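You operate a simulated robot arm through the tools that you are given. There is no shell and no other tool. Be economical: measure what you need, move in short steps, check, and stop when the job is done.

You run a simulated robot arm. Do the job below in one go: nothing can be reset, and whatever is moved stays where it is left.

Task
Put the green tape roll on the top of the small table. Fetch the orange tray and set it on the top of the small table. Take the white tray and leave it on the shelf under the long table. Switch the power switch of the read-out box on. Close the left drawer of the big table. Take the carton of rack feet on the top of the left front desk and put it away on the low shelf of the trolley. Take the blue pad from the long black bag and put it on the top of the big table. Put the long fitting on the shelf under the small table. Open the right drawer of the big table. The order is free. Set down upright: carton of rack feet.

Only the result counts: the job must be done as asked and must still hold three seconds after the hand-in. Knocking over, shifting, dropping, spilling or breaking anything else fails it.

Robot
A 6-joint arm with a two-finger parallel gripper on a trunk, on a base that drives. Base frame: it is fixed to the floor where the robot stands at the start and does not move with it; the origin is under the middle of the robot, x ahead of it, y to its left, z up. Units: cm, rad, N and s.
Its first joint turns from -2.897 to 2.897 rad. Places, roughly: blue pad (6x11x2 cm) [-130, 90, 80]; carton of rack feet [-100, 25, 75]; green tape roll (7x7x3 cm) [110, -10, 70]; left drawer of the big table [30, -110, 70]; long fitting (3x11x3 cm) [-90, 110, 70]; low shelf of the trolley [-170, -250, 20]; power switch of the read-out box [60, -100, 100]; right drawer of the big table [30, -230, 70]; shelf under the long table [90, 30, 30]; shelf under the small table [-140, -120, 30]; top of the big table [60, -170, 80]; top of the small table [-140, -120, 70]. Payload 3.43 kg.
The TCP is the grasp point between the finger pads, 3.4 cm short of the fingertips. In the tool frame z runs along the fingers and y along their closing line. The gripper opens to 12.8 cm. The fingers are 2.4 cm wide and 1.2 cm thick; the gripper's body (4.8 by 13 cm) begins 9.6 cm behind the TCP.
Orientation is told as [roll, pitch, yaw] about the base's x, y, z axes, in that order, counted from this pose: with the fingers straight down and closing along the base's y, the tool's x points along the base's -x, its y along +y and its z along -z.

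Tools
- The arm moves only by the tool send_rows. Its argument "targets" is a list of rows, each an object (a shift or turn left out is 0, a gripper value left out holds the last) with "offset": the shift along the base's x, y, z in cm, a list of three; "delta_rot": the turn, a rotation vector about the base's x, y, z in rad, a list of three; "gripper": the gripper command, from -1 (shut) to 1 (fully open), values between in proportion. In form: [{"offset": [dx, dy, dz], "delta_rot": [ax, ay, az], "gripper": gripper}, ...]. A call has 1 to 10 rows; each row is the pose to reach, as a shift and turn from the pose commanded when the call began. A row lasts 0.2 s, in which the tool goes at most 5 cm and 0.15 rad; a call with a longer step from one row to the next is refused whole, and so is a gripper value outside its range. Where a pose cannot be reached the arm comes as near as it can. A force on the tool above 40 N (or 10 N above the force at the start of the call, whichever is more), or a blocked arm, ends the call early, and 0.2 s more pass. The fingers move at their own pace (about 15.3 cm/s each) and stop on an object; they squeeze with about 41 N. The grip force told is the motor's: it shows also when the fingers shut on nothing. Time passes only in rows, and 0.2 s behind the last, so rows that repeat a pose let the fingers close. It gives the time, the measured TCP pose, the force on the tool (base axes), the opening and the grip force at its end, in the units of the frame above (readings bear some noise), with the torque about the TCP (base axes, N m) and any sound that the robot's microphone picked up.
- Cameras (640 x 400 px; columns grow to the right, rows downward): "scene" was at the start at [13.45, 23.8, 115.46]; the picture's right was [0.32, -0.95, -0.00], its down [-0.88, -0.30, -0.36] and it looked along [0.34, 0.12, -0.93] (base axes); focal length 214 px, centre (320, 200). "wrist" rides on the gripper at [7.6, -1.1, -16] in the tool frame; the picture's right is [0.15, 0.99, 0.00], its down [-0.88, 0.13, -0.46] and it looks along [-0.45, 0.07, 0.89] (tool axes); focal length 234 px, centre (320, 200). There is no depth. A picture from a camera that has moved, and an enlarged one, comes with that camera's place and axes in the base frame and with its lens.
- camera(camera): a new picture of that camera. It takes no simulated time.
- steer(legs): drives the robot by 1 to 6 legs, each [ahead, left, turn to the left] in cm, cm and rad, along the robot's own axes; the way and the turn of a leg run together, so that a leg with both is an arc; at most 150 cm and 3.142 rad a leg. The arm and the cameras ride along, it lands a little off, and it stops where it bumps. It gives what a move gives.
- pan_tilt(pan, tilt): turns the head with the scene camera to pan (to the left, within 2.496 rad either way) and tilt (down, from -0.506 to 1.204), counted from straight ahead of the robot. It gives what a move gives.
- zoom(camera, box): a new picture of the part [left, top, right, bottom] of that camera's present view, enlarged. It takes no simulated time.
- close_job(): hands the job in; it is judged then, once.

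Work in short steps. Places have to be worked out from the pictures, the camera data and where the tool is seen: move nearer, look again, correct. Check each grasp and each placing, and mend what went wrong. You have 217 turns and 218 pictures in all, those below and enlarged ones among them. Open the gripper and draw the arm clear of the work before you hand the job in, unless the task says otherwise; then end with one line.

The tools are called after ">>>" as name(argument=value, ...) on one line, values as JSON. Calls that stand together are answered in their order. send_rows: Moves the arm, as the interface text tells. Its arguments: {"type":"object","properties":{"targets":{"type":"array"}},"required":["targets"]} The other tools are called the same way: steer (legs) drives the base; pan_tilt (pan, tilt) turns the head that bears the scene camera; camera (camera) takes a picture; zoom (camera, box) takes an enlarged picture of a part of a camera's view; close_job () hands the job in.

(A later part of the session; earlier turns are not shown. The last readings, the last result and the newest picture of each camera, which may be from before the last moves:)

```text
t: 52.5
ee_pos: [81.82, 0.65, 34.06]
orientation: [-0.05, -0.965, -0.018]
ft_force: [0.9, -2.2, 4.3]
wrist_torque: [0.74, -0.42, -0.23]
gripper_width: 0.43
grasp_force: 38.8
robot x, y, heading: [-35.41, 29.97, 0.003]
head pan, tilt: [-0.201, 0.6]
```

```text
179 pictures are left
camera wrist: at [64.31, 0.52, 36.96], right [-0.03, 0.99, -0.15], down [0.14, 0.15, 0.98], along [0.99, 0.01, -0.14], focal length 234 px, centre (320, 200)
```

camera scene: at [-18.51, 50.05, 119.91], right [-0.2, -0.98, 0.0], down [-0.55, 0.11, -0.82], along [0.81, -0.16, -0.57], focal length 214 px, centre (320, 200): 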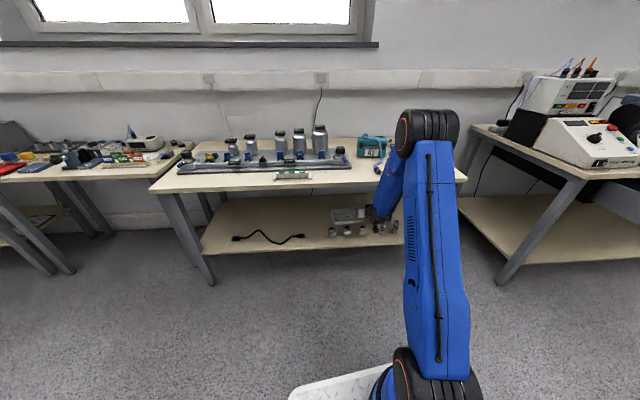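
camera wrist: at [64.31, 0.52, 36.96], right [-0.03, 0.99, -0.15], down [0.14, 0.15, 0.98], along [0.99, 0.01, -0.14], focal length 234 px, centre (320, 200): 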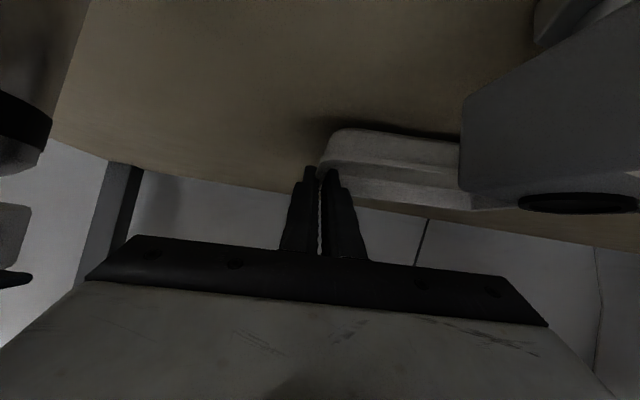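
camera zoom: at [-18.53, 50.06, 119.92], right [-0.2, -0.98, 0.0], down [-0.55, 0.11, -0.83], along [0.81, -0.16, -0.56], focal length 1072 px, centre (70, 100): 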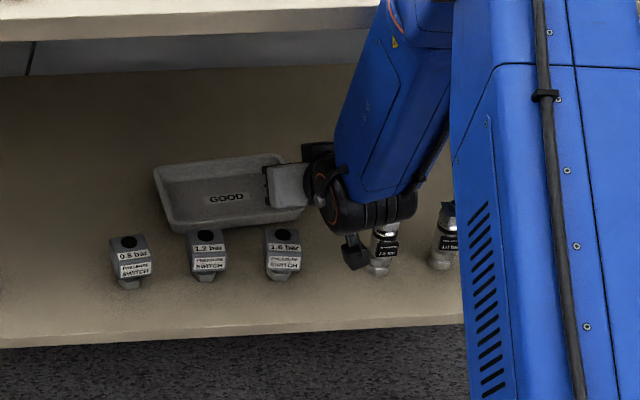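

Contact on the shelf. I release by opening moderately and raise.

>>> send_rows(targets=[{"gripper": -0.8}, {"gripper": -0.65}, {"gripper": -0.65}])

>>> send_rows(targets=[{"offset": [0, 0, 1]}, {"offset": [0, 0, 2.5]}, {"offset": [0, 0, 4]}, {"offset": [0, 0, 5]}])

>>> zoom(camera="scene", box=[310, 180, 430, 260])

>>> camera(camera="wrist")

```text
t: 53.3
ee_pos: [81.81, 0.51, 34.02]
orientation: [-0.048, -0.961, -0.017]
ft_force: [0.1, -0.7, 0.2]
wrist_torque: [-0.04, 0.0, 0.0]
gripper_width: 2.25
grasp_force: 0.0
robot x, y, heading: [-35.68, 30.15, -0.001]
head pan, tilt: [-0.201, 0.6]
```

```text
t: 54.3
ee_pos: [81.53, 0.64, 38.53]
orientation: [-0.055, -0.957, -0.015]
ft_force: [0.3, 0.0, 0.0]
wrist_torque: [0.01, -0.01, -0.02]
gripper_width: 2.23
grasp_force: 0.0
robot x, y, heading: [-34.95, 29.91, 0.002]
head pan, tilt: [-0.201, 0.6]
```

```text
5.00 times, centred on (370, 220) of scene
camera zoom: at [-18.44, 50.02, 119.91], right [-0.2, -0.98, 0.0], down [-0.55, 0.11, -0.82], along [0.81, -0.16, -0.57], focal length 1072 px, centre (70, 100)
```

zoom: 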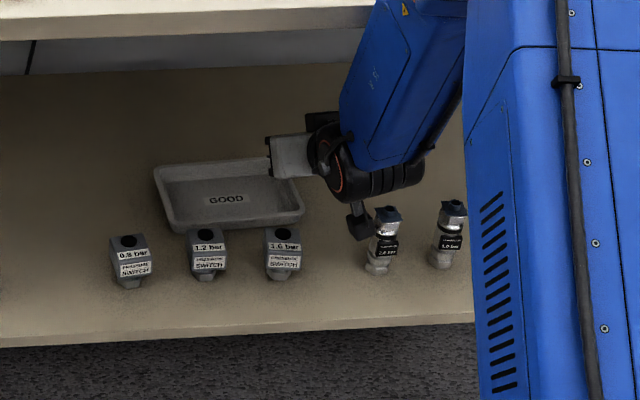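

```text
177 pictures are left
camera wrist: at [64.05, 0.71, 41.48], right [-0.02, 0.99, -0.15], down [0.14, 0.15, 0.98], along [0.99, 0.0, -0.15], focal length 234 px, centre (320, 200)
```

wrist: 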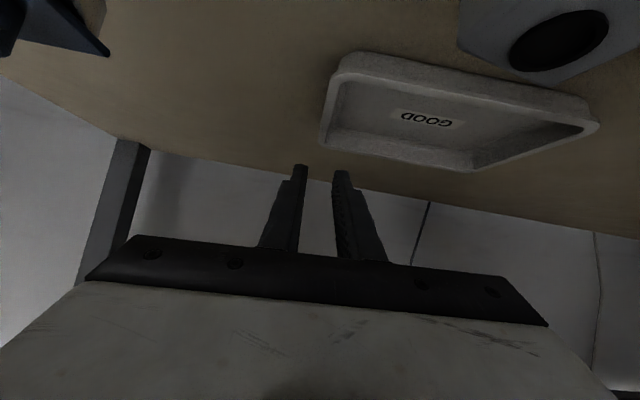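

The white tray sits flat on the shelf. I withdraw backwards with a slight rise.

>>> send_rows(targets=[{"offset": [-4, 0, 1.5]}, {"offset": [-8, 0, 3]}, {"offset": [-12, 0, 4.5]}, {"offset": [-16, 0, 5]}, {"offset": [-20.5, 0, 5]}, {"offset": [-25, 0, 5]}, {"offset": [-29, 0, 5]}])

>>> zoom(camera="scene", box=[240, 140, 480, 290])

```text
t: 55.9
ee_pos: [53.69, -0.59, 45.88]
orientation: [0.002, -0.951, -0.05]
ft_force: [0.0, -1.0, -1.0]
wrist_torque: [0.05, -0.01, 0.0]
gripper_width: 2.25
grasp_force: 0.0
out of reach, approached as far as the arm can: row 4, 5, 6, 7
robot x, y, heading: [-35.33, 29.89, -0.0]
head pan, tilt: [-0.201, 0.6]
```

```text
2.67 times, centred on (360, 215) of scene
camera zoom: at [-18.5, 50.06, 119.92], right [-0.2, -0.98, 0.0], down [-0.55, 0.11, -0.82], along [0.81, -0.16, -0.57], focal length 572 px, centre (213, 160)
```

zoom: 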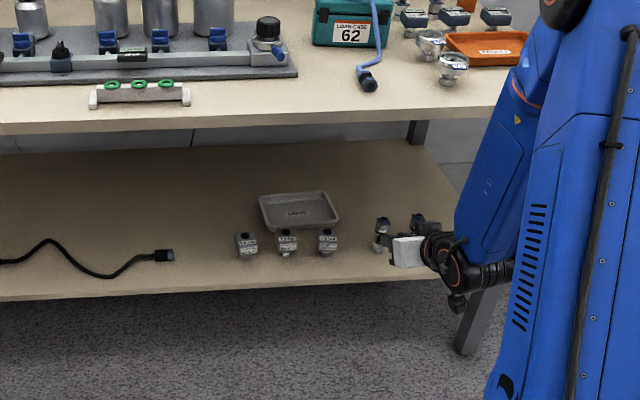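

White tray done. I retract, raise, and bring the tool upright.

>>> send_rows(targets=[{"offset": [-4, 0, 2], "delta_rot": [0, 0.1, 0]}, {"offset": [-8, 0, 4], "delta_rot": [0, 0.2, 0]}, {"offset": [-12, 0, 7], "delta_rot": [0, 0.3, 0]}, {"offset": [-14, 0, 11], "delta_rot": [0, 0.4, 0]}, {"offset": [-14, 0, 15], "delta_rot": [0, 0.5, 0]}, {"offset": [-14, 0, 20], "delta_rot": [0, 0.6, 0]}, {"offset": [-14, 0, 25], "delta_rot": [0, 0.7, 0]}, {"offset": [-14, 0, 30], "delta_rot": [0, 0.8, 0]}, {"offset": [-14, 0, 35], "delta_rot": [0, 0.95, 0]}, {"offset": [-14, 0, 40], "delta_rot": [0, 0.95, 0]}])

>>> send_rows(targets=[{"offset": [0, 0, 4], "delta_rot": [0, 0, 0.14]}, {"offset": [0, 0, 8], "delta_rot": [0, 0, 0.28]}, {"offset": [0, 0, 11], "delta_rot": [0, 0, 0.42]}, {"offset": [0, 0, 13], "delta_rot": [0, 0, 0.56]}, {"offset": [0, 0, 13], "delta_rot": [0, 0, 0.7]}, {"offset": [0, 0, 13], "delta_rot": [0, 0, 0.84]}, {"offset": [0, 0, 13], "delta_rot": [0, 0, 0.98]}, {"offset": [0, 0, 13], "delta_rot": [0, 0, 1.12]}, {"offset": [0, 0, 13], "delta_rot": [0, 0, 1.26]}, {"offset": [0, 0, 13], "delta_rot": [0, 0, 1.4]}])

>>> steer(legs=[[10, -28, 0]])

>>> camera(camera="wrist")

>>> camera(camera="scene")

```text
t: 58.1
ee_pos: [39.62, -0.53, 86.03]
orientation: [-0.07, -0.011, -0.007]
ft_force: [0.0, 0.4, -0.6]
wrist_torque: [0.04, 0.01, 0.0]
gripper_width: 2.24
grasp_force: 0.1
robot x, y, heading: [-35.46, 29.74, 0.002]
head pan, tilt: [-0.201, 0.6]
```

```text
t: 60.3
ee_pos: [39.7, -0.58, 99.01]
orientation: [-0.067, -0.013, 1.398]
ft_force: [0.0, 0.6, -0.4]
wrist_torque: [-0.01, -0.03, 0.01]
gripper_width: 2.25
grasp_force: 0.0
robot x, y, heading: [-35.21, 29.86, -0.003]
head pan, tilt: [-0.201, 0.6]
```

```text
t: 62.4
ee_pos: [49.75, -28.55, 99.05]
orientation: [-0.067, -0.013, 1.393]
ft_force: [0.0, -0.2, -0.9]
wrist_torque: [-0.01, 0.0, 0.01]
gripper_width: 2.23
grasp_force: 0.1
robot x, y, heading: [-25.27, 1.72, 0.002]
head pan, tilt: [-0.201, 0.6]
```

```text
175 pictures are left
camera wrist: at [48.39, -36.23, 114.85], right [-1.0, 0.03, -0.07], down [0.0, 0.89, 0.46], along [0.08, 0.46, -0.89], focal length 234 px, centre (320, 200)
```

wrist: 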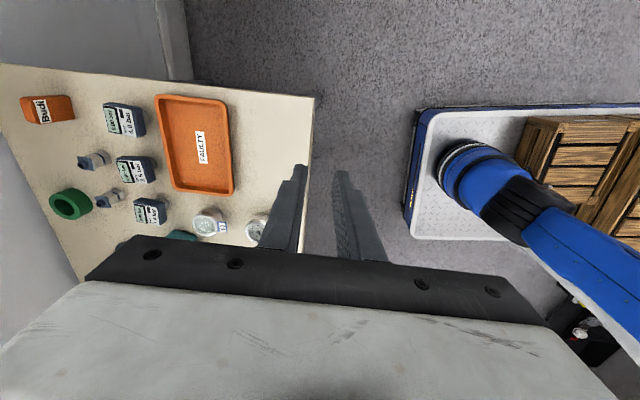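

```text
174 pictures are left
camera scene: at [-8.41, 22.11, 119.92], right [-0.2, -0.98, 0.0], down [-0.55, 0.11, -0.82], along [0.81, -0.17, -0.57], focal length 214 px, centre (320, 200)
```

scene: 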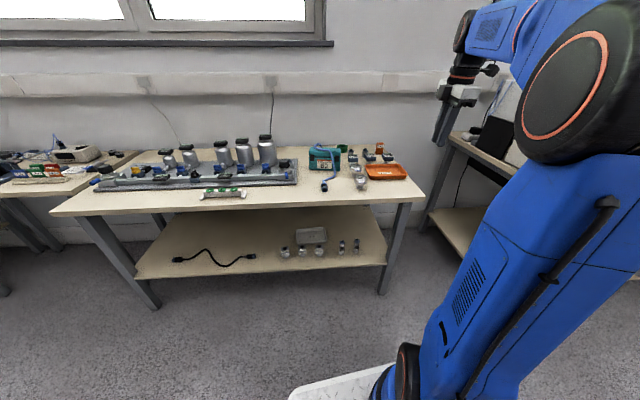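

This view shows everything. The orange tray's front wall midpoint is ≈(67.8,-25.4). I straighten the tool and move above it.

>>> send_rows(targets=[{"offset": [4.5, 0.8, -1], "delta_rot": [0, 0.03, 0.03], "gripper": -0.3}, {"offset": [9, 1.6, -3], "delta_rot": [0, 0.068, 0.06], "gripper": -0.3}, {"offset": [13.5, 2.4, -4.5], "delta_rot": [0, 0.068, 0.06], "gripper": -0.3}, {"offset": [18, 3.1, -6], "delta_rot": [0, 0.068, 0.06], "gripper": -0.3}, {"offset": [18, 3.1, -10.5], "delta_rot": [0, 0.068, 0.06], "gripper": -0.3}, {"offset": [18, 3.1, -14.5], "delta_rot": [0, 0.068, 0.06], "gripper": -0.3}])

>>> camera(camera="wrist")

>>> zoom(camera="scene", box=[310, 110, 450, 210])

```text
t: 63.8
ee_pos: [67.82, -25.27, 84.58]
orientation: [-0.001, -0.003, 1.451]
ft_force: [-0.9, -0.3, 0.1]
wrist_torque: [0.01, -0.03, 0.0]
gripper_width: 4.5
grasp_force: 0.1
robot x, y, heading: [-25.33, 1.76, -0.003]
head pan, tilt: [-0.201, 0.6]
```

```text
173 pictures are left
camera wrist: at [67.93, -33.04, 100.48], right [-1.0, -0.03, 0.0], down [-0.03, 0.89, 0.46], along [-0.01, 0.46, -0.89], focal length 234 px, centre (320, 200)
```

wrist: 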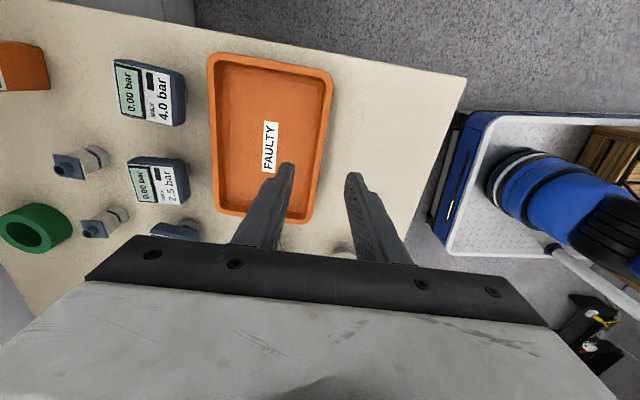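

```text
4.00 times, centred on (380, 160) of scene
camera zoom: at [-8.43, 22.11, 119.92], right [-0.2, -0.98, 0.0], down [-0.55, 0.11, -0.83], along [0.81, -0.17, -0.56], focal length 858 px, centre (80, 360)
```

zoom: 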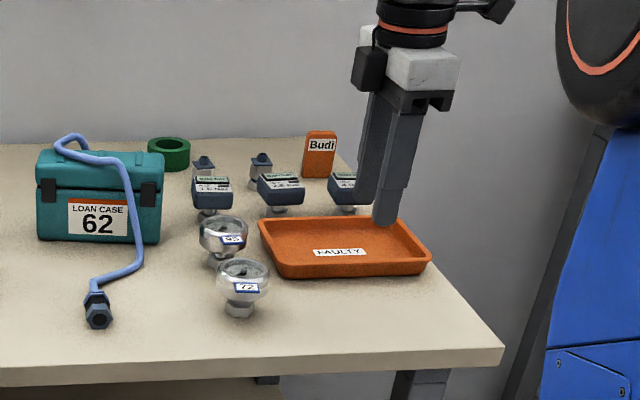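

Aligned with the front wall. I descend and grip.

>>> send_rows(targets=[{"offset": [0.3, 0, -3]}, {"offset": [0.3, 0, -6]}, {"offset": [0.3, 0, -7.3]}])

>>> send_rows(targets=[{"gripper": -0.6}, {"gripper": -0.8}, {"gripper": -1}, {"gripper": -1}, {"gripper": -1}])

>>> send_rows(targets=[{"offset": [0, 0, 2]}, {"offset": [0, 0, 5]}, {"offset": [0, 0, 9.5]}, {"offset": [0, 0, 14]}, {"offset": [0, 0, 18]}])

>>> zoom(camera="scene", box=[310, 90, 450, 190])

```text
t: 64.5
ee_pos: [68.05, -25.46, 77.3]
orientation: [-0.001, -0.003, 1.451]
ft_force: [0.2, 0.5, -0.1]
wrist_torque: [-0.06, -0.03, 0.01]
gripper_width: 4.47
grasp_force: 0.1
robot x, y, heading: [-25.28, 1.94, 0.0]
head pan, tilt: [-0.201, 0.6]
```

```text
t: 65.8
ee_pos: [68.18, -25.43, 77.24]
orientation: [-0.002, -0.004, 1.452]
ft_force: [-0.5, -2.3, 3.8]
wrist_torque: [-0.05, -0.64, -0.31]
gripper_width: 0.43
grasp_force: 38.8
robot x, y, heading: [-25.68, 1.85, -0.0]
head pan, tilt: [-0.201, 0.6]
```

```text
t: 67.0
ee_pos: [67.96, -25.57, 95.1]
orientation: [0.0, -0.004, 1.453]
ft_force: [0.3, -0.4, -2.3]
wrist_torque: [0.03, 0.11, -0.02]
gripper_width: 0.31
grasp_force: 37.4
robot x, y, heading: [-24.99, 1.83, 0.001]
head pan, tilt: [-0.201, 0.6]
```

```text
4.00 times, centred on (380, 140) of scene
camera zoom: at [-8.39, 22.1, 119.91], right [-0.2, -0.98, 0.0], down [-0.55, 0.11, -0.82], along [0.81, -0.17, -0.57], focal length 858 px, centre (80, 440)
```

zoom: 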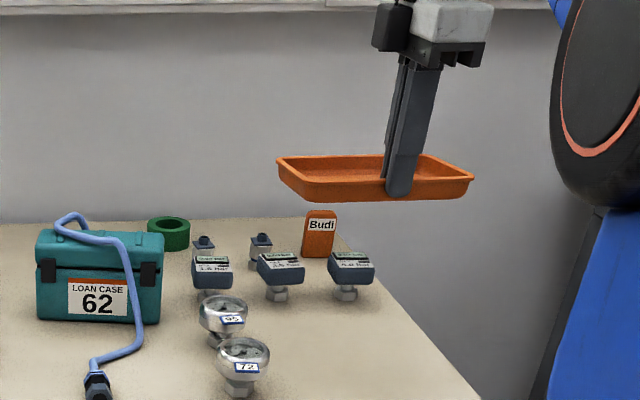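

Orange tray held level. I retract and drive to the small table (its top roughly x -90…-167, y -88…-150), parking sideways next to it.

>>> send_rows(targets=[{"offset": [-4.5, 0.5, 0]}, {"offset": [-9, 1, 0]}, {"offset": [-13.5, 2, 0]}, {"offset": [-18, 4, 0]}, {"offset": [-22, 6, 0]}, {"offset": [-26, 8, 0]}, {"offset": [-30, 10, 0]}])

>>> steer(legs=[[0, 0, -1.571], [60, -10, 0]])

>>> pan_tilt(pan=-0.8, tilt=0.7)

>>> camera(camera="scene")

>>> pan_tilt(pan=-1.5, tilt=0.7)

>>> camera(camera="scene")

```text
t: 68.5
ee_pos: [38.15, -15.4, 95.26]
orientation: [0.0, -0.003, 1.452]
ft_force: [0.3, 0.3, -1.0]
wrist_torque: [0.03, 0.12, 0.01]
gripper_width: 0.31
grasp_force: 37.7
robot x, y, heading: [-25.38, 2.2, -0.006]
head pan, tilt: [-0.201, 0.6]
```

```text
t: 75.8
ee_pos: [-52.51, -121.52, 95.35]
orientation: [-0.002, -0.003, -0.119]
ft_force: [0.2, -0.7, -1.3]
wrist_torque: [0.06, 0.0, -0.01]
gripper_width: 0.32
grasp_force: 38.4
robot x, y, heading: [-34.96, -58.31, -1.572]
head pan, tilt: [-0.201, 0.6]
```

```text
t: 76.8
ee_pos: [-52.49, -121.54, 95.28]
orientation: [-0.002, -0.003, -0.119]
ft_force: [0.0, -0.3, -2.1]
wrist_torque: [0.05, -0.03, 0.03]
gripper_width: 0.34
grasp_force: 37.5
robot x, y, heading: [-35.23, -58.11, -1.572]
head pan, tilt: [-0.799, 0.7]
```

```text
170 pictures are left
camera scene: at [-19.1, -72.15, 119.05], right [-0.7, 0.72, 0.0], down [0.46, 0.45, -0.76], along [-0.55, -0.53, -0.64], focal length 214 px, centre (320, 200)
```

scene: 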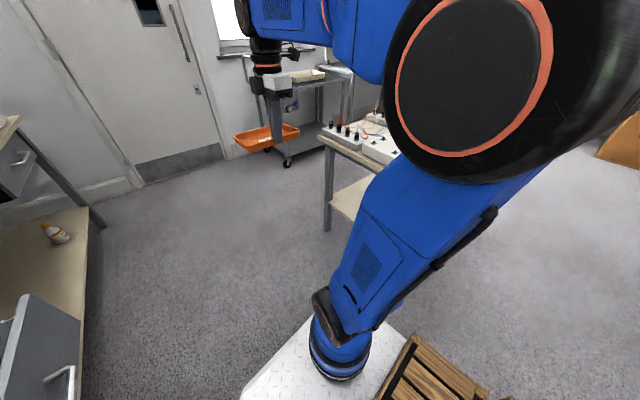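

```text
t: 77.9
ee_pos: [-52.56, -121.55, 95.24]
orientation: [-0.002, -0.004, -0.119]
ft_force: [0.9, -0.2, -2.5]
wrist_torque: [0.09, 0.01, 0.0]
gripper_width: 0.3
grasp_force: 38.0
robot x, y, heading: [-35.15, -58.15, -1.577]
head pan, tilt: [-1.499, 0.7]
```

```text
169 pictures are left
camera scene: at [-21.48, -66.84, 119.05], right [-0.07, 1.0, 0.0], down [0.64, 0.05, -0.76], along [-0.76, -0.05, -0.64], focal length 214 px, centre (320, 200)
```

scene: 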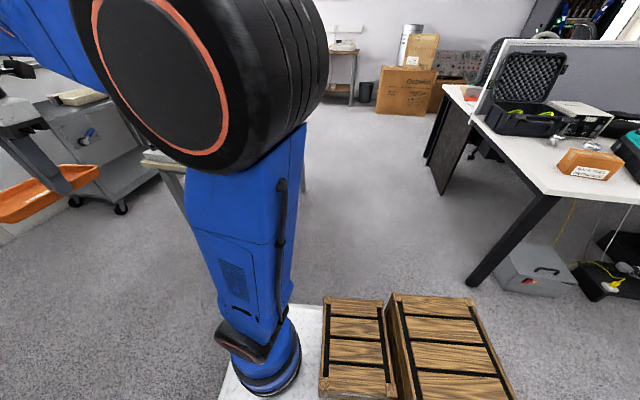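

The elbow blocks the view from here. I raise the tray and turn to face the small table (heading π).

>>> send_rows(targets=[{"offset": [0, 1, 4]}, {"offset": [0, 2, 8]}, {"offset": [0, 3, 11]}])

>>> steer(legs=[[0, 0, -1.571], [0, 55, 0]])

>>> pan_tilt(pan=-0.1, tilt=0.7)

>>> camera(camera="scene")

>>> camera(camera="wrist")

```text
t: 78.7
ee_pos: [-52.38, -118.68, 106.17]
orientation: [-0.001, -0.003, -0.118]
ft_force: [-0.5, 1.0, -1.9]
wrist_torque: [0.1, -0.02, 0.0]
gripper_width: 0.34
grasp_force: 38.0
robot x, y, heading: [-35.39, -58.36, -1.571]
head pan, tilt: [-1.499, 0.7]
```

```text
t: 85.7
ee_pos: [-95.6, -95.72, 106.12]
orientation: [-0.003, -0.003, -1.696]
ft_force: [0.4, 0.5, -1.4]
wrist_torque: [0.01, -0.06, 0.04]
gripper_width: 0.37
grasp_force: 37.8
robot x, y, heading: [-35.39, -113.24, 3.131]
head pan, tilt: [-1.499, 0.7]
```

```text
t: 87.2
ee_pos: [-95.57, -95.6, 106.16]
orientation: [-0.003, -0.002, -1.697]
ft_force: [0.7, 0.4, -0.8]
wrist_torque: [0.02, -0.08, 0.01]
gripper_width: 0.35
grasp_force: 37.9
robot x, y, heading: [-35.49, -113.39, 3.135]
head pan, tilt: [-0.099, 0.7]
```

```text
168 pictures are left
camera scene: at [-51.87, -134.4, 119.05], right [0.11, 0.99, 0.0], down [0.64, -0.07, -0.76], along [-0.76, 0.08, -0.64], focal length 214 px, centre (320, 200)
```

scene: 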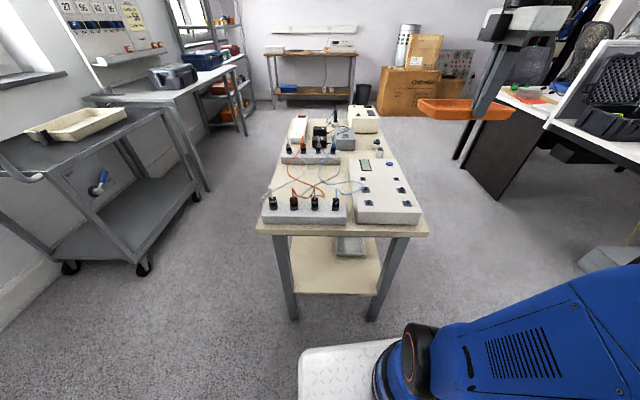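

```text
167 pictures are left
camera wrist: at [-95.82, -88.0, 122.08], right [1.0, 0.02, 0.0], down [0.02, -0.89, 0.46], along [0.01, -0.46, -0.89], focal length 234 px, centre (320, 200)
```

wrist: 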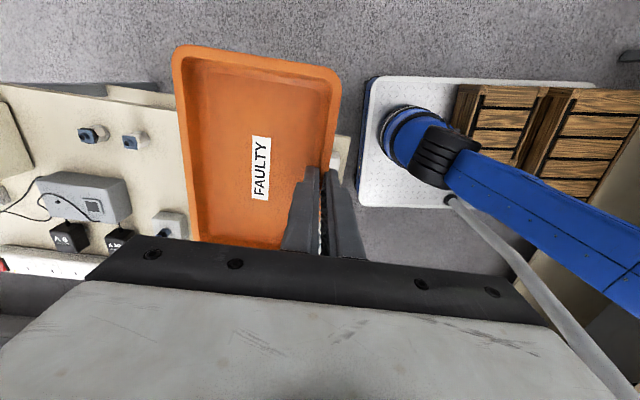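

The table top is crowded; I zoom to find free spots.

>>> zoom(camera="scene", box=[240, 90, 450, 240])

>>> zoom(camera="wrist", box=[0, 60, 200, 290])

```text
2.67 times, centred on (345, 165) of scene
camera zoom: at [-51.87, -134.4, 119.05], right [0.11, 0.99, 0.0], down [0.64, -0.07, -0.76], along [-0.76, 0.08, -0.64], focal length 572 px, centre (253, 293)
```

zoom: 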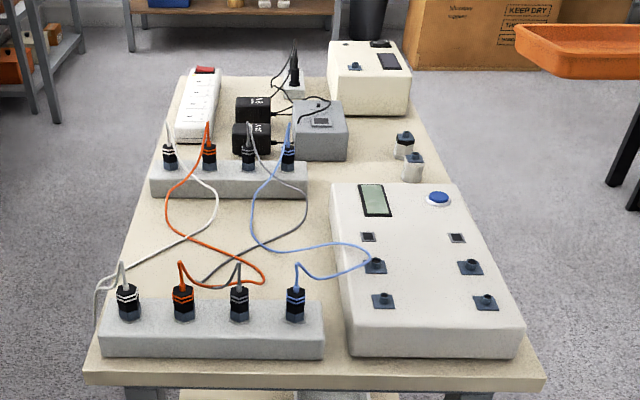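

```text
1.74 times, centred on (100, 175) of wrist
camera zoom: at [-95.82, -88.0, 122.08], right [1.0, 0.02, 0.0], down [0.02, -0.89, 0.46], along [0.01, -0.46, -0.89], focal length 407 px, centre (703, 244)
```

zoom: 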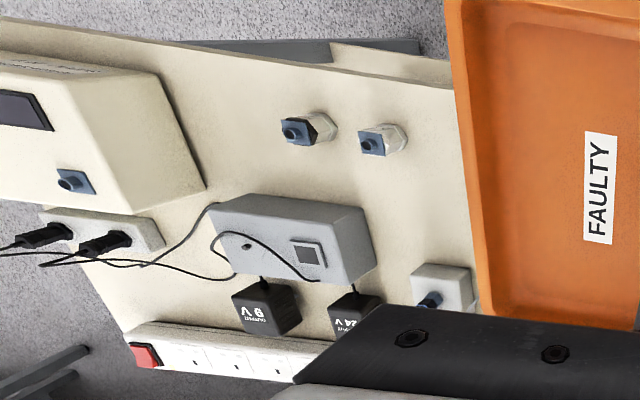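

Free spots: tray at centre ≈(-150,-98) between fitting and far beige box; tape roll later near (-134,-109). I move the tray over its spot at height.

>>> send_rows(targets=[{"offset": [-4.9, -0.3, 0]}, {"offset": [-9.8, -0.6, 0]}, {"offset": [-14.7, -0.9, 0]}, {"offset": [-19.6, -1.2, -1]}, {"offset": [-24.4, -1.5, -2]}, {"offset": [-29.2, -1.8, -3]}, {"offset": [-34, -2.1, -4]}, {"offset": [-38.8, -2.4, -5]}, {"offset": [-43.6, -2.7, -6]}, {"offset": [-48.4, -3, -7]}])

>>> zoom(camera="scene", box=[300, 60, 460, 180])

>>> camera(camera="wrist")

```text
t: 89.4
ee_pos: [-143.92, -98.76, 99.31]
orientation: [-0.003, -0.002, -1.695]
ft_force: [1.3, -0.8, 0.2]
wrist_torque: [0.0, 0.09, -0.02]
gripper_width: 0.34
grasp_force: 37.8
robot x, y, heading: [-35.58, -113.54, 3.136]
head pan, tilt: [-0.099, 0.7]
```

```text
3.33 times, centred on (380, 120) of scene
camera zoom: at [-51.81, -134.41, 119.06], right [0.11, 0.99, 0.0], down [0.64, -0.07, -0.77], along [-0.76, 0.08, -0.64], focal length 715 px, centre (120, 467)
```

zoom: 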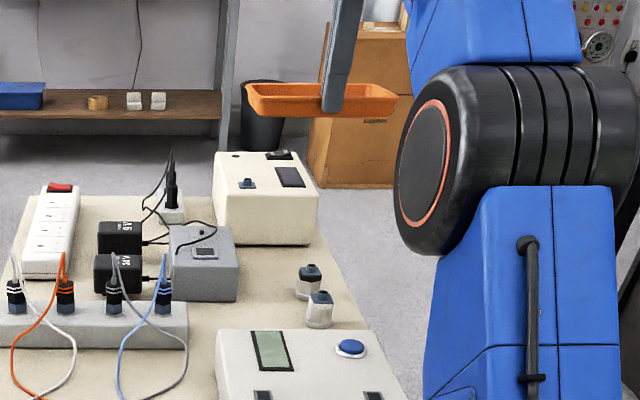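

```text
163 pictures are left
camera wrist: at [-144.03, -91.02, 115.27], right [1.0, 0.02, 0.0], down [0.02, -0.89, 0.46], along [0.01, -0.46, -0.89], focal length 234 px, centre (320, 200)
```

wrist: 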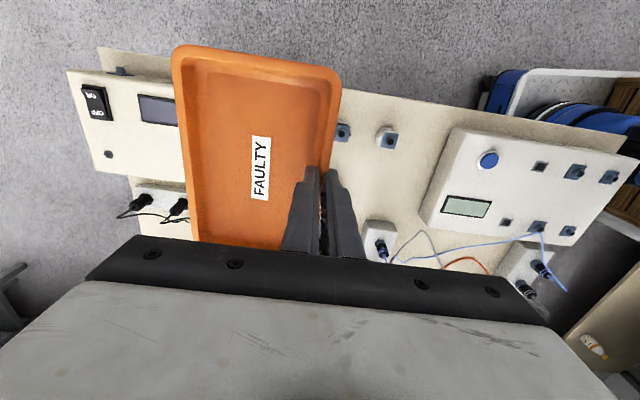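

Fitting A confirmed at ≈(-140,-98). I set TCP to (-144.6,-98.4) and lower to just above the neighbours to check clearances.

>>> send_rows(targets=[{"offset": [-0.7, 0.3, -3]}, {"offset": [-0.7, 0.3, -7]}, {"offset": [-0.7, 0.3, -10]}])

>>> zoom(camera="scene", box=[340, 80, 440, 150])

>>> camera(camera="wrist")

```text
t: 90.2
ee_pos: [-144.67, -98.49, 89.01]
orientation: [-0.002, -0.002, -1.696]
ft_force: [0.8, 0.1, -1.4]
wrist_torque: [-0.05, -0.05, -0.03]
gripper_width: 0.33
grasp_force: 38.2
robot x, y, heading: [-35.41, -113.14, 3.135]
head pan, tilt: [-0.099, 0.7]
```

```text
5.71 times, centred on (390, 115) of scene
camera zoom: at [-51.87, -134.41, 119.05], right [0.11, 0.99, 0.0], down [0.64, -0.07, -0.76], along [-0.76, 0.08, -0.64], focal length 1226 px, centre (-80, 686)
```

zoom: 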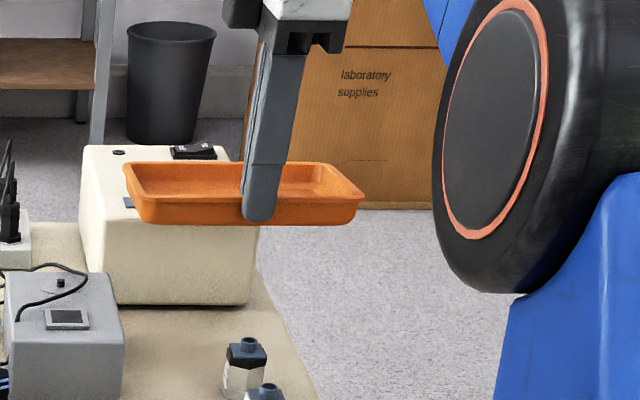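

```text
161 pictures are left
camera wrist: at [-144.88, -90.78, 104.98], right [1.0, 0.02, 0.0], down [0.02, -0.89, 0.46], along [0.01, -0.46, -0.89], focal length 234 px, centre (320, 200)
```

wrist: 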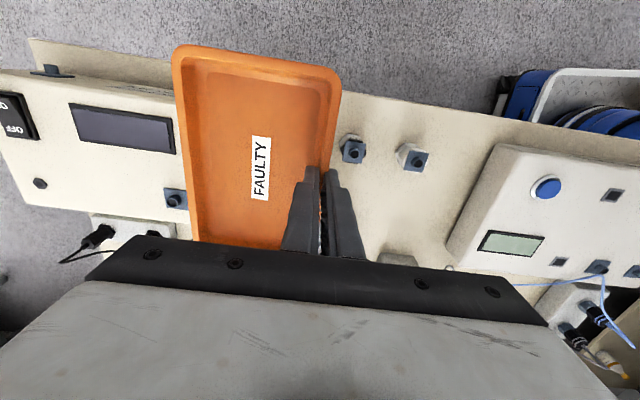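

Clearances here are tight; I lift and back off to measure the gap between fitting A and the far box precisely.

>>> send_rows(targets=[{"offset": [0, 0, 4]}, {"offset": [3, 1, 8]}, {"offset": [7.5, 2, 9]}, {"offset": [12, 3, 9]}, {"offset": [16.5, 4, 9]}, {"offset": [21, 5, 9]}])

>>> zoom(camera="wrist", box=[0, 40, 240, 240])

```text
refused: row 2 steps farther than a row can; nothing moved
```

```text
2.00 times, centred on (120, 140) of wrist
camera zoom: at [-144.88, -90.78, 104.98], right [1.0, 0.02, 0.0], down [0.02, -0.89, 0.46], along [0.01, -0.46, -0.89], focal length 468 px, centre (720, 320)
```

zoom: 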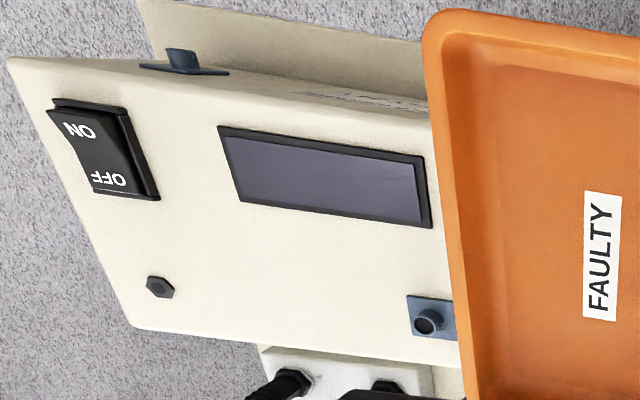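

Retrying with smaller steps.

>>> send_rows(targets=[{"offset": [0, 0, 4]}, {"offset": [2, 1, 8]}, {"offset": [6, 2, 9]}, {"offset": [10.5, 3, 9]}, {"offset": [15, 4, 9]}, {"offset": [19.5, 5, 9]}, {"offset": [23, 5, 9]}])

>>> zoom(camera="wrist", box=[0, 40, 240, 240])

>>> zoom(camera="scene", box=[340, 80, 440, 150])

```text
t: 91.8
ee_pos: [-121.79, -93.44, 98.29]
orientation: [0.0, -0.004, -1.696]
ft_force: [-0.4, 0.0, -2.4]
wrist_torque: [-0.01, -0.16, -0.04]
gripper_width: 0.32
grasp_force: 38.1
robot x, y, heading: [-35.44, -113.45, 3.133]
head pan, tilt: [-0.099, 0.7]
```

```text
2.00 times, centred on (120, 140) of wrist
camera zoom: at [-121.99, -85.8, 114.08], right [1.0, 0.02, 0.0], down [0.02, -0.89, 0.46], along [0.01, -0.46, -0.89], focal length 468 px, centre (720, 320)
```

zoom: 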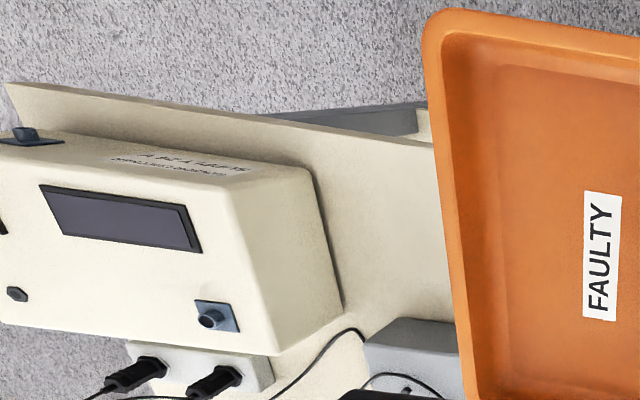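

```text
5.71 times, centred on (390, 115) of scene
camera zoom: at [-51.92, -134.4, 119.05], right [0.11, 0.99, 0.0], down [0.64, -0.07, -0.76], along [-0.76, 0.08, -0.64], focal length 1226 px, centre (-80, 686)
```

zoom: 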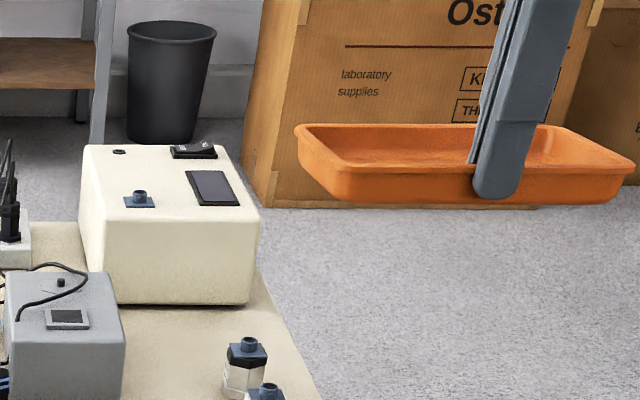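

Box face is at x≈-155.6 (y≈-95), fitting edge ≈-142.5. I choose TCP (-143.7,-95.0), so the finger avoids the fitting, tray overhanging the edge slightly.

>>> send_rows(targets=[{"offset": [-4.8, -0.3, 0]}, {"offset": [-9.6, -0.6, 0]}, {"offset": [-14.4, -0.9, 0]}, {"offset": [-19, -1.2, -1]}, {"offset": [-21.9, -1.5, -4]}, {"offset": [-21.9, -1.5, -8]}, {"offset": [-21.9, -1.5, -12]}])

>>> zoom(camera="wrist", box=[120, 20, 440, 220])

>>> zoom(camera="scene", box=[340, 80, 440, 150])

```text
t: 93.4
ee_pos: [-143.7, -94.99, 86.24]
orientation: [-0.002, -0.001, -1.695]
ft_force: [0.1, 0.6, -1.2]
wrist_torque: [0.02, -0.06, -0.04]
gripper_width: 0.34
grasp_force: 38.4
robot x, y, heading: [-35.39, -113.7, 3.136]
head pan, tilt: [-0.099, 0.7]
```

```text
2.00 times, centred on (280, 120) of wrist
camera zoom: at [-143.89, -87.25, 102.08], right [1.0, 0.02, 0.0], down [0.02, -0.89, 0.46], along [0.01, -0.46, -0.89], focal length 468 px, centre (400, 360)
```

zoom: 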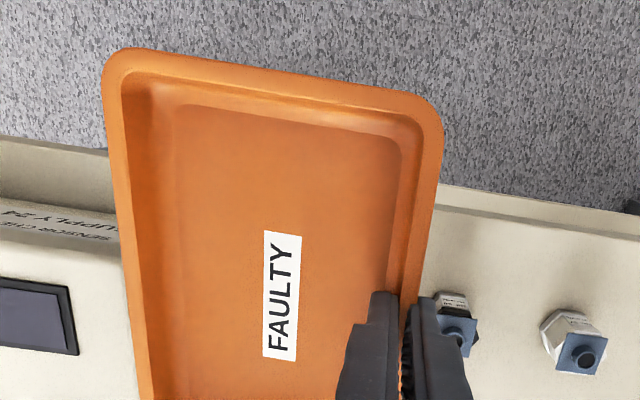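

```text
5.71 times, centred on (390, 115) of scene
camera zoom: at [-51.87, -134.41, 119.05], right [0.11, 0.99, 0.0], down [0.64, -0.07, -0.76], along [-0.76, 0.08, -0.64], focal length 1226 px, centre (-80, 686)
```

zoom: 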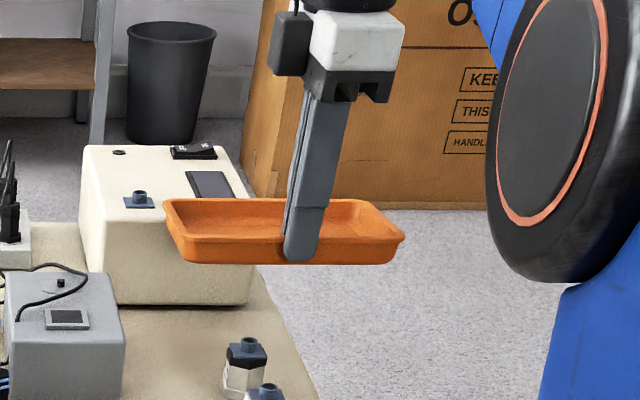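

Fitting A is close to the finger; I shift slightly (+y, -x) and lower until contact.

>>> send_rows(targets=[{"offset": [-0.1, 1.1, 0]}, {"offset": [-0.1, 1.1, -3]}, {"offset": [-0.1, 1.1, -5.5]}, {"offset": [-0.1, 1.1, -7]}])

>>> zoom(camera="wrist", box=[120, 20, 440, 220])

>>> zoom(camera="scene", box=[340, 80, 440, 150])

```text
t: 94.4
ee_pos: [-143.76, -93.69, 79.27]
orientation: [-0.002, -0.002, -1.696]
ft_force: [0.2, -0.3, -0.3]
wrist_torque: [0.01, -0.08, -0.01]
gripper_width: 0.33
grasp_force: 37.4
robot x, y, heading: [-35.53, -113.43, 3.135]
head pan, tilt: [-0.099, 0.7]
```

```text
2.00 times, centred on (280, 120) of wrist
camera zoom: at [-143.92, -86.1, 95.13], right [1.0, 0.02, 0.0], down [0.02, -0.89, 0.46], along [0.01, -0.46, -0.89], focal length 468 px, centre (400, 360)
```

zoom: 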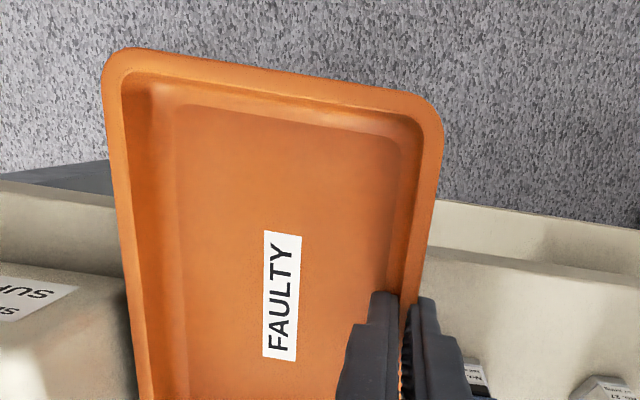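

```text
5.71 times, centred on (390, 115) of scene
camera zoom: at [-51.88, -134.41, 119.05], right [0.11, 0.99, 0.0], down [0.64, -0.07, -0.76], along [-0.76, 0.08, -0.64], focal length 1226 px, centre (-80, 686)
```

zoom: 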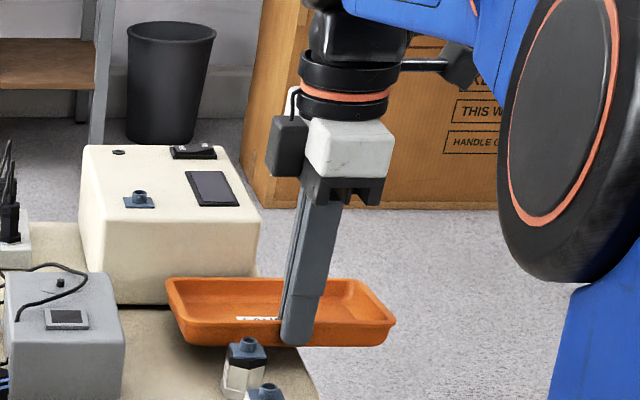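

Clear on all sides. Continue down until contact.

>>> send_rows(targets=[{"offset": [0, 0, -0.6]}, {"offset": [0, 0, -1.2]}, {"offset": [0, 0, -1.7]}])

>>> zoom(camera="scene", box=[340, 80, 440, 150])

```text
t: 95.2
ee_pos: [-143.76, -93.71, 77.58]
orientation: [-0.003, -0.006, -1.697]
ft_force: [1.2, 0.4, 6.2]
wrist_torque: [-0.19, 0.65, 0.04]
gripper_width: 0.34
grasp_force: 38.4
robot x, y, heading: [-35.48, -113.41, 3.131]
head pan, tilt: [-0.099, 0.7]
```

```text
5.71 times, centred on (390, 115) of scene
camera zoom: at [-51.84, -134.41, 119.06], right [0.11, 0.99, 0.0], down [0.64, -0.07, -0.77], along [-0.76, 0.08, -0.64], focal length 1226 px, centre (-80, 686)
```

zoom: 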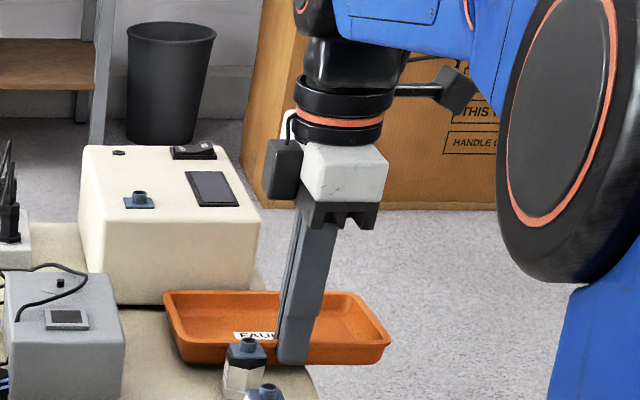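

Contact made. Release slightly, then lift out.

>>> send_rows(targets=[{"gripper": -0.85}, {"gripper": -0.78}, {"gripper": -0.78}])

>>> send_rows(targets=[{"offset": [0, 0, 1.5]}, {"offset": [0, 0, 4]}, {"offset": [0, 2, 7]}, {"offset": [0, 4, 10]}])

>>> camera(camera="wrist")

>>> zoom(camera="scene", box=[340, 80, 440, 150])

```text
t: 96.0
ee_pos: [-143.79, -93.89, 77.53]
orientation: [-0.002, -0.003, -1.697]
ft_force: [-1.1, 0.0, 0.2]
wrist_torque: [-0.04, 0.02, 0.01]
gripper_width: 1.41
grasp_force: 0.0
robot x, y, heading: [-35.35, -113.41, 3.133]
head pan, tilt: [-0.099, 0.7]
```

```text
t: 97.0
ee_pos: [-143.75, -89.81, 87.54]
orientation: [0.001, -0.003, -1.696]
ft_force: [0.2, -0.1, -0.1]
wrist_torque: [0.01, 0.02, -0.02]
gripper_width: 1.4
grasp_force: 0.0
robot x, y, heading: [-35.54, -113.45, 3.133]
head pan, tilt: [-0.099, 0.7]
```

```text
152 pictures are left
camera wrist: at [-143.94, -82.06, 103.4], right [1.0, 0.02, 0.0], down [0.02, -0.89, 0.46], along [0.01, -0.46, -0.89], focal length 234 px, centre (320, 200)
```

wrist: 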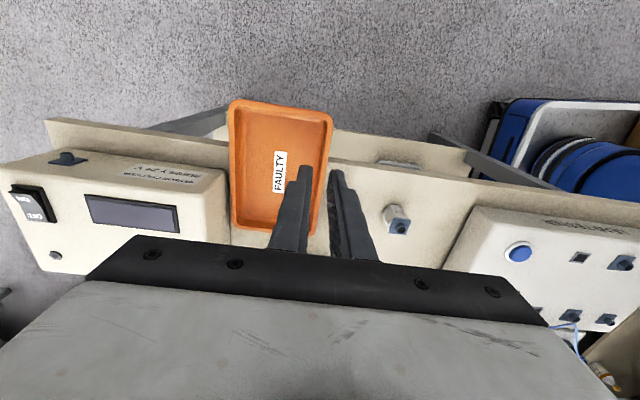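

```text
5.71 times, centred on (390, 115) of scene
camera zoom: at [-51.87, -134.43, 119.05], right [0.11, 0.99, 0.0], down [0.64, -0.07, -0.76], along [-0.76, 0.08, -0.64], focal length 1226 px, centre (-80, 686)
```

zoom: 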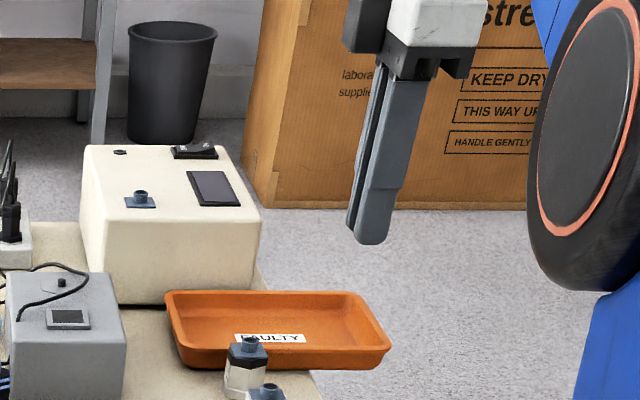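

Tray placed, overhanging about a third. I'll nudge it inward ~3 cm with closed fingers against its outer end, along the table's axis.

>>> send_rows(targets=[{"offset": [-1, 3, 1], "gripper": -1}, {"offset": [-3, 6, 1], "gripper": -1}, {"offset": [-4.35, 8.3, 0], "gripper": -1}, {"offset": [-4.35, 8.3, -4.5], "gripper": -1}, {"offset": [-4.35, 8.3, -9.2], "gripper": -1}])

>>> camera(camera="wrist")

>>> zoom(camera="scene", box=[340, 80, 440, 150])

```text
t: 98.2
ee_pos: [-148.09, -81.46, 78.29]
orientation: [-0.004, -0.001, -1.697]
ft_force: [0.5, -0.5, 1.2]
wrist_torque: [0.02, 0.03, 0.01]
gripper_width: 0.01
grasp_force: 32.7
robot x, y, heading: [-35.36, -113.8, 3.14]
head pan, tilt: [-0.099, 0.7]
```

```text
150 pictures are left
camera wrist: at [-148.27, -73.7, 94.21], right [1.0, 0.02, 0.0], down [0.02, -0.89, 0.46], along [0.01, -0.46, -0.89], focal length 234 px, centre (320, 200)
```

wrist: 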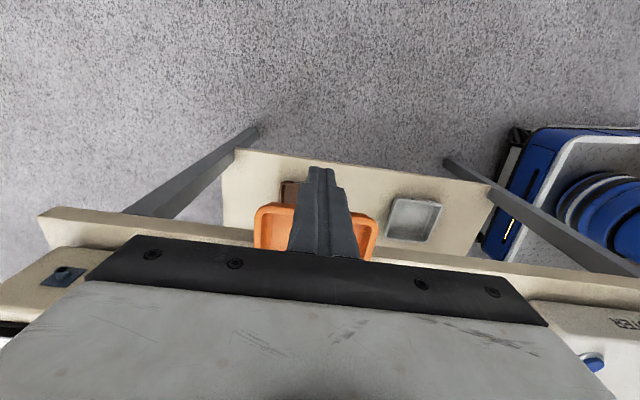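

```text
5.71 times, centred on (390, 115) of scene
camera zoom: at [-51.86, -134.41, 119.05], right [0.11, 0.99, 0.0], down [0.64, -0.07, -0.77], along [-0.76, 0.08, -0.64], focal length 1226 px, centre (-80, 686)
```

zoom: 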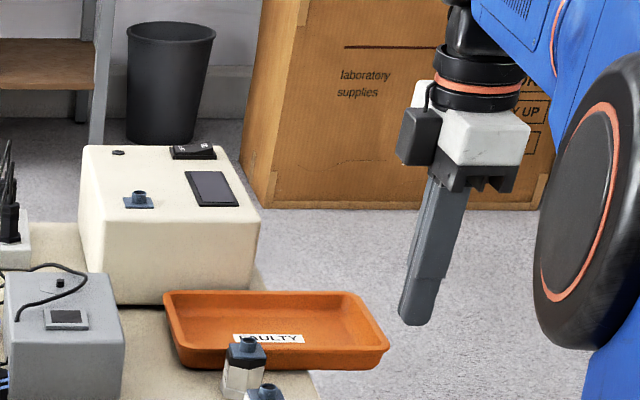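

Positioned at the tray's end centre. Push slowly.

>>> send_rows(targets=[{"offset": [-0.2, -1.5, -0.3]}, {"offset": [-0.3, -2.6, -0.3]}, {"offset": [-0.4, -3.4, -0.3]}, {"offset": [-0.5, -4.2, -0.3]}, {"offset": [-0.6, -5, -0.3]}, {"offset": [-0.65, -5.4, -0.3]}])

>>> zoom(camera="scene", box=[340, 80, 440, 150])

```text
t: 99.6
ee_pos: [-148.71, -86.97, 78.01]
orientation: [-0.002, -0.004, -1.698]
ft_force: [-0.3, -0.3, -0.2]
wrist_torque: [0.03, 0.02, 0.02]
gripper_width: 0.02
grasp_force: 32.7
robot x, y, heading: [-35.23, -113.53, 3.133]
head pan, tilt: [-0.099, 0.7]
```

```text
5.71 times, centred on (390, 115) of scene
camera zoom: at [-51.88, -134.4, 119.05], right [0.11, 0.99, 0.0], down [0.64, -0.07, -0.76], along [-0.76, 0.08, -0.64], focal length 1226 px, centre (-80, 686)
```

zoom: 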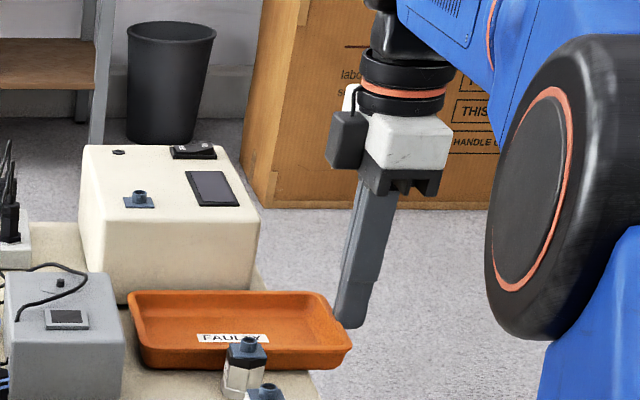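

Tray is now well on the table, nothing disturbed. I back the hand away, raise it, and turn to face the big table.

>>> send_rows(targets=[{"offset": [0, 3, 1]}, {"offset": [0, 5, 5]}, {"offset": [2, 5, 9.5]}, {"offset": [5, 5, 13]}, {"offset": [9, 4, 15]}, {"offset": [13.5, 3, 17]}, {"offset": [18, 2, 19]}, {"offset": [22.5, 1, 20]}, {"offset": [27, 0, 20]}, {"offset": [31.5, 0, 20]}])

>>> send_rows(targets=[{"offset": [4.5, 0, 1]}, {"offset": [9, 0, 2]}, {"offset": [13, 0, 3]}, {"offset": [17, 0, 4]}])

>>> steer(legs=[[0, 0, 1.57], [0, 0, 1.57]])

>>> pan_tilt(pan=0.0, tilt=0.5)

>>> camera(camera="scene")

```text
refused: row 6 steps farther than a row can; nothing moved
```

```text
t: 100.6
ee_pos: [-131.69, -86.73, 81.9]
orientation: [0.0, -0.003, -1.699]
ft_force: [-0.3, -1.1, -1.3]
wrist_torque: [0.01, -0.08, 0.02]
gripper_width: 0.0
grasp_force: 32.9
robot x, y, heading: [-35.48, -113.54, 3.135]
head pan, tilt: [-0.099, 0.7]
```

```text
t: 102.6
ee_pos: [-133.97, -130.48, 82.2]
orientation: [0.0, 0.024, -1.246]
ft_force: [-2.8, 4.3, 0.7]
wrist_torque: [0.08, 0.04, 0.04]
gripper_width: 0.02
grasp_force: 33.0
robot x, y, heading: [-35.07, -113.19, -2.687]
head pan, tilt: [-0.099, 0.7]
stopped in leg 1: the force on the tool passed its limit at 203 N (the readings are from after the stop); the commanded pose is now the measured one
```

```text
t: 103.3
ee_pos: [-134.04, -130.54, 82.18]
orientation: [-0.002, 0.025, -1.246]
ft_force: [-3.8, 6.4, -0.2]
wrist_torque: [0.14, 0.11, 0.01]
gripper_width: 0.0
grasp_force: 33.2
robot x, y, heading: [-35.4, -113.29, -2.69]
head pan, tilt: [0.0, 0.499]
```

```text
147 pictures are left
camera scene: at [-41.16, -140.58, 120.82], right [-0.43, 0.9, 0.0], down [0.43, 0.21, -0.88], along [-0.79, -0.38, -0.48], focal length 214 px, centre (320, 200)
```

scene: 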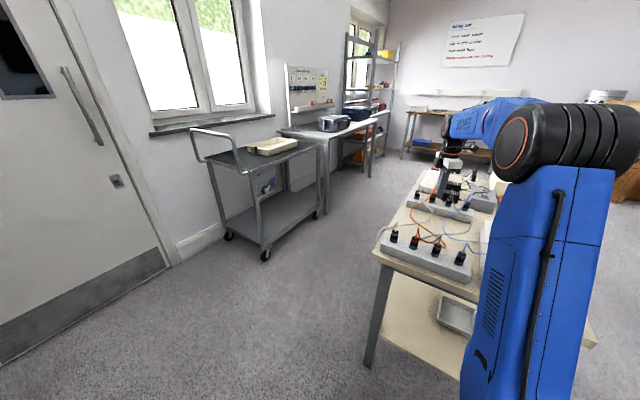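

A row was refused and the following calls ran anyway: the arm swept over the table and bumped something. I must assess the damage before moving.

>>> camera(camera="wrist")

>>> zoom(camera="scene", box=[370, 120, 530, 290])

```text
146 pictures are left
camera wrist: at [-137.48, -124.08, 98.19], right [0.89, 0.45, 0.0], down [0.41, -0.8, 0.43], along [0.2, -0.38, -0.9], focal length 234 px, centre (320, 200)
```

wrist: 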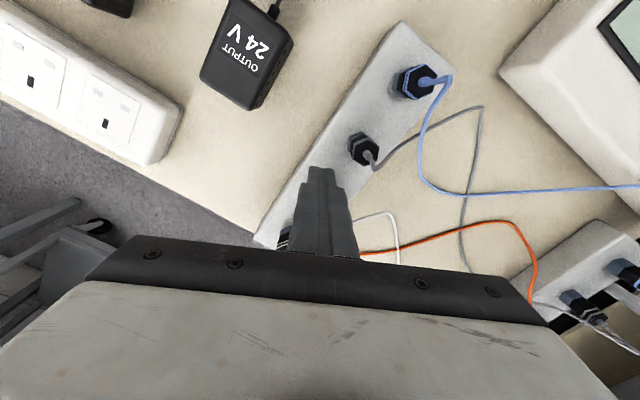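

```text
2.35 times, centred on (450, 205) of scene
camera zoom: at [-41.16, -140.58, 120.82], right [-0.43, 0.9, 0.0], down [0.43, 0.21, -0.88], along [-0.79, -0.38, -0.48], focal length 505 px, centre (14, 188)
```

zoom: 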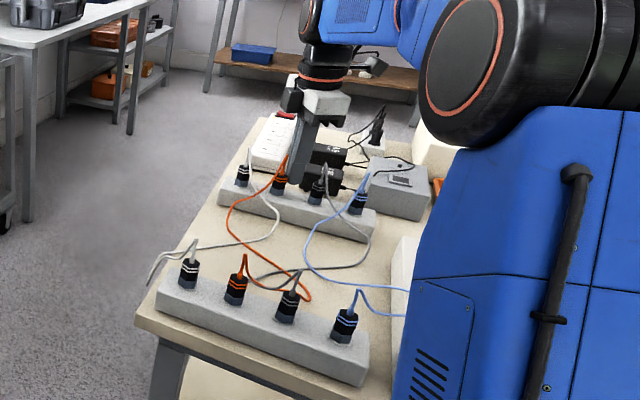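

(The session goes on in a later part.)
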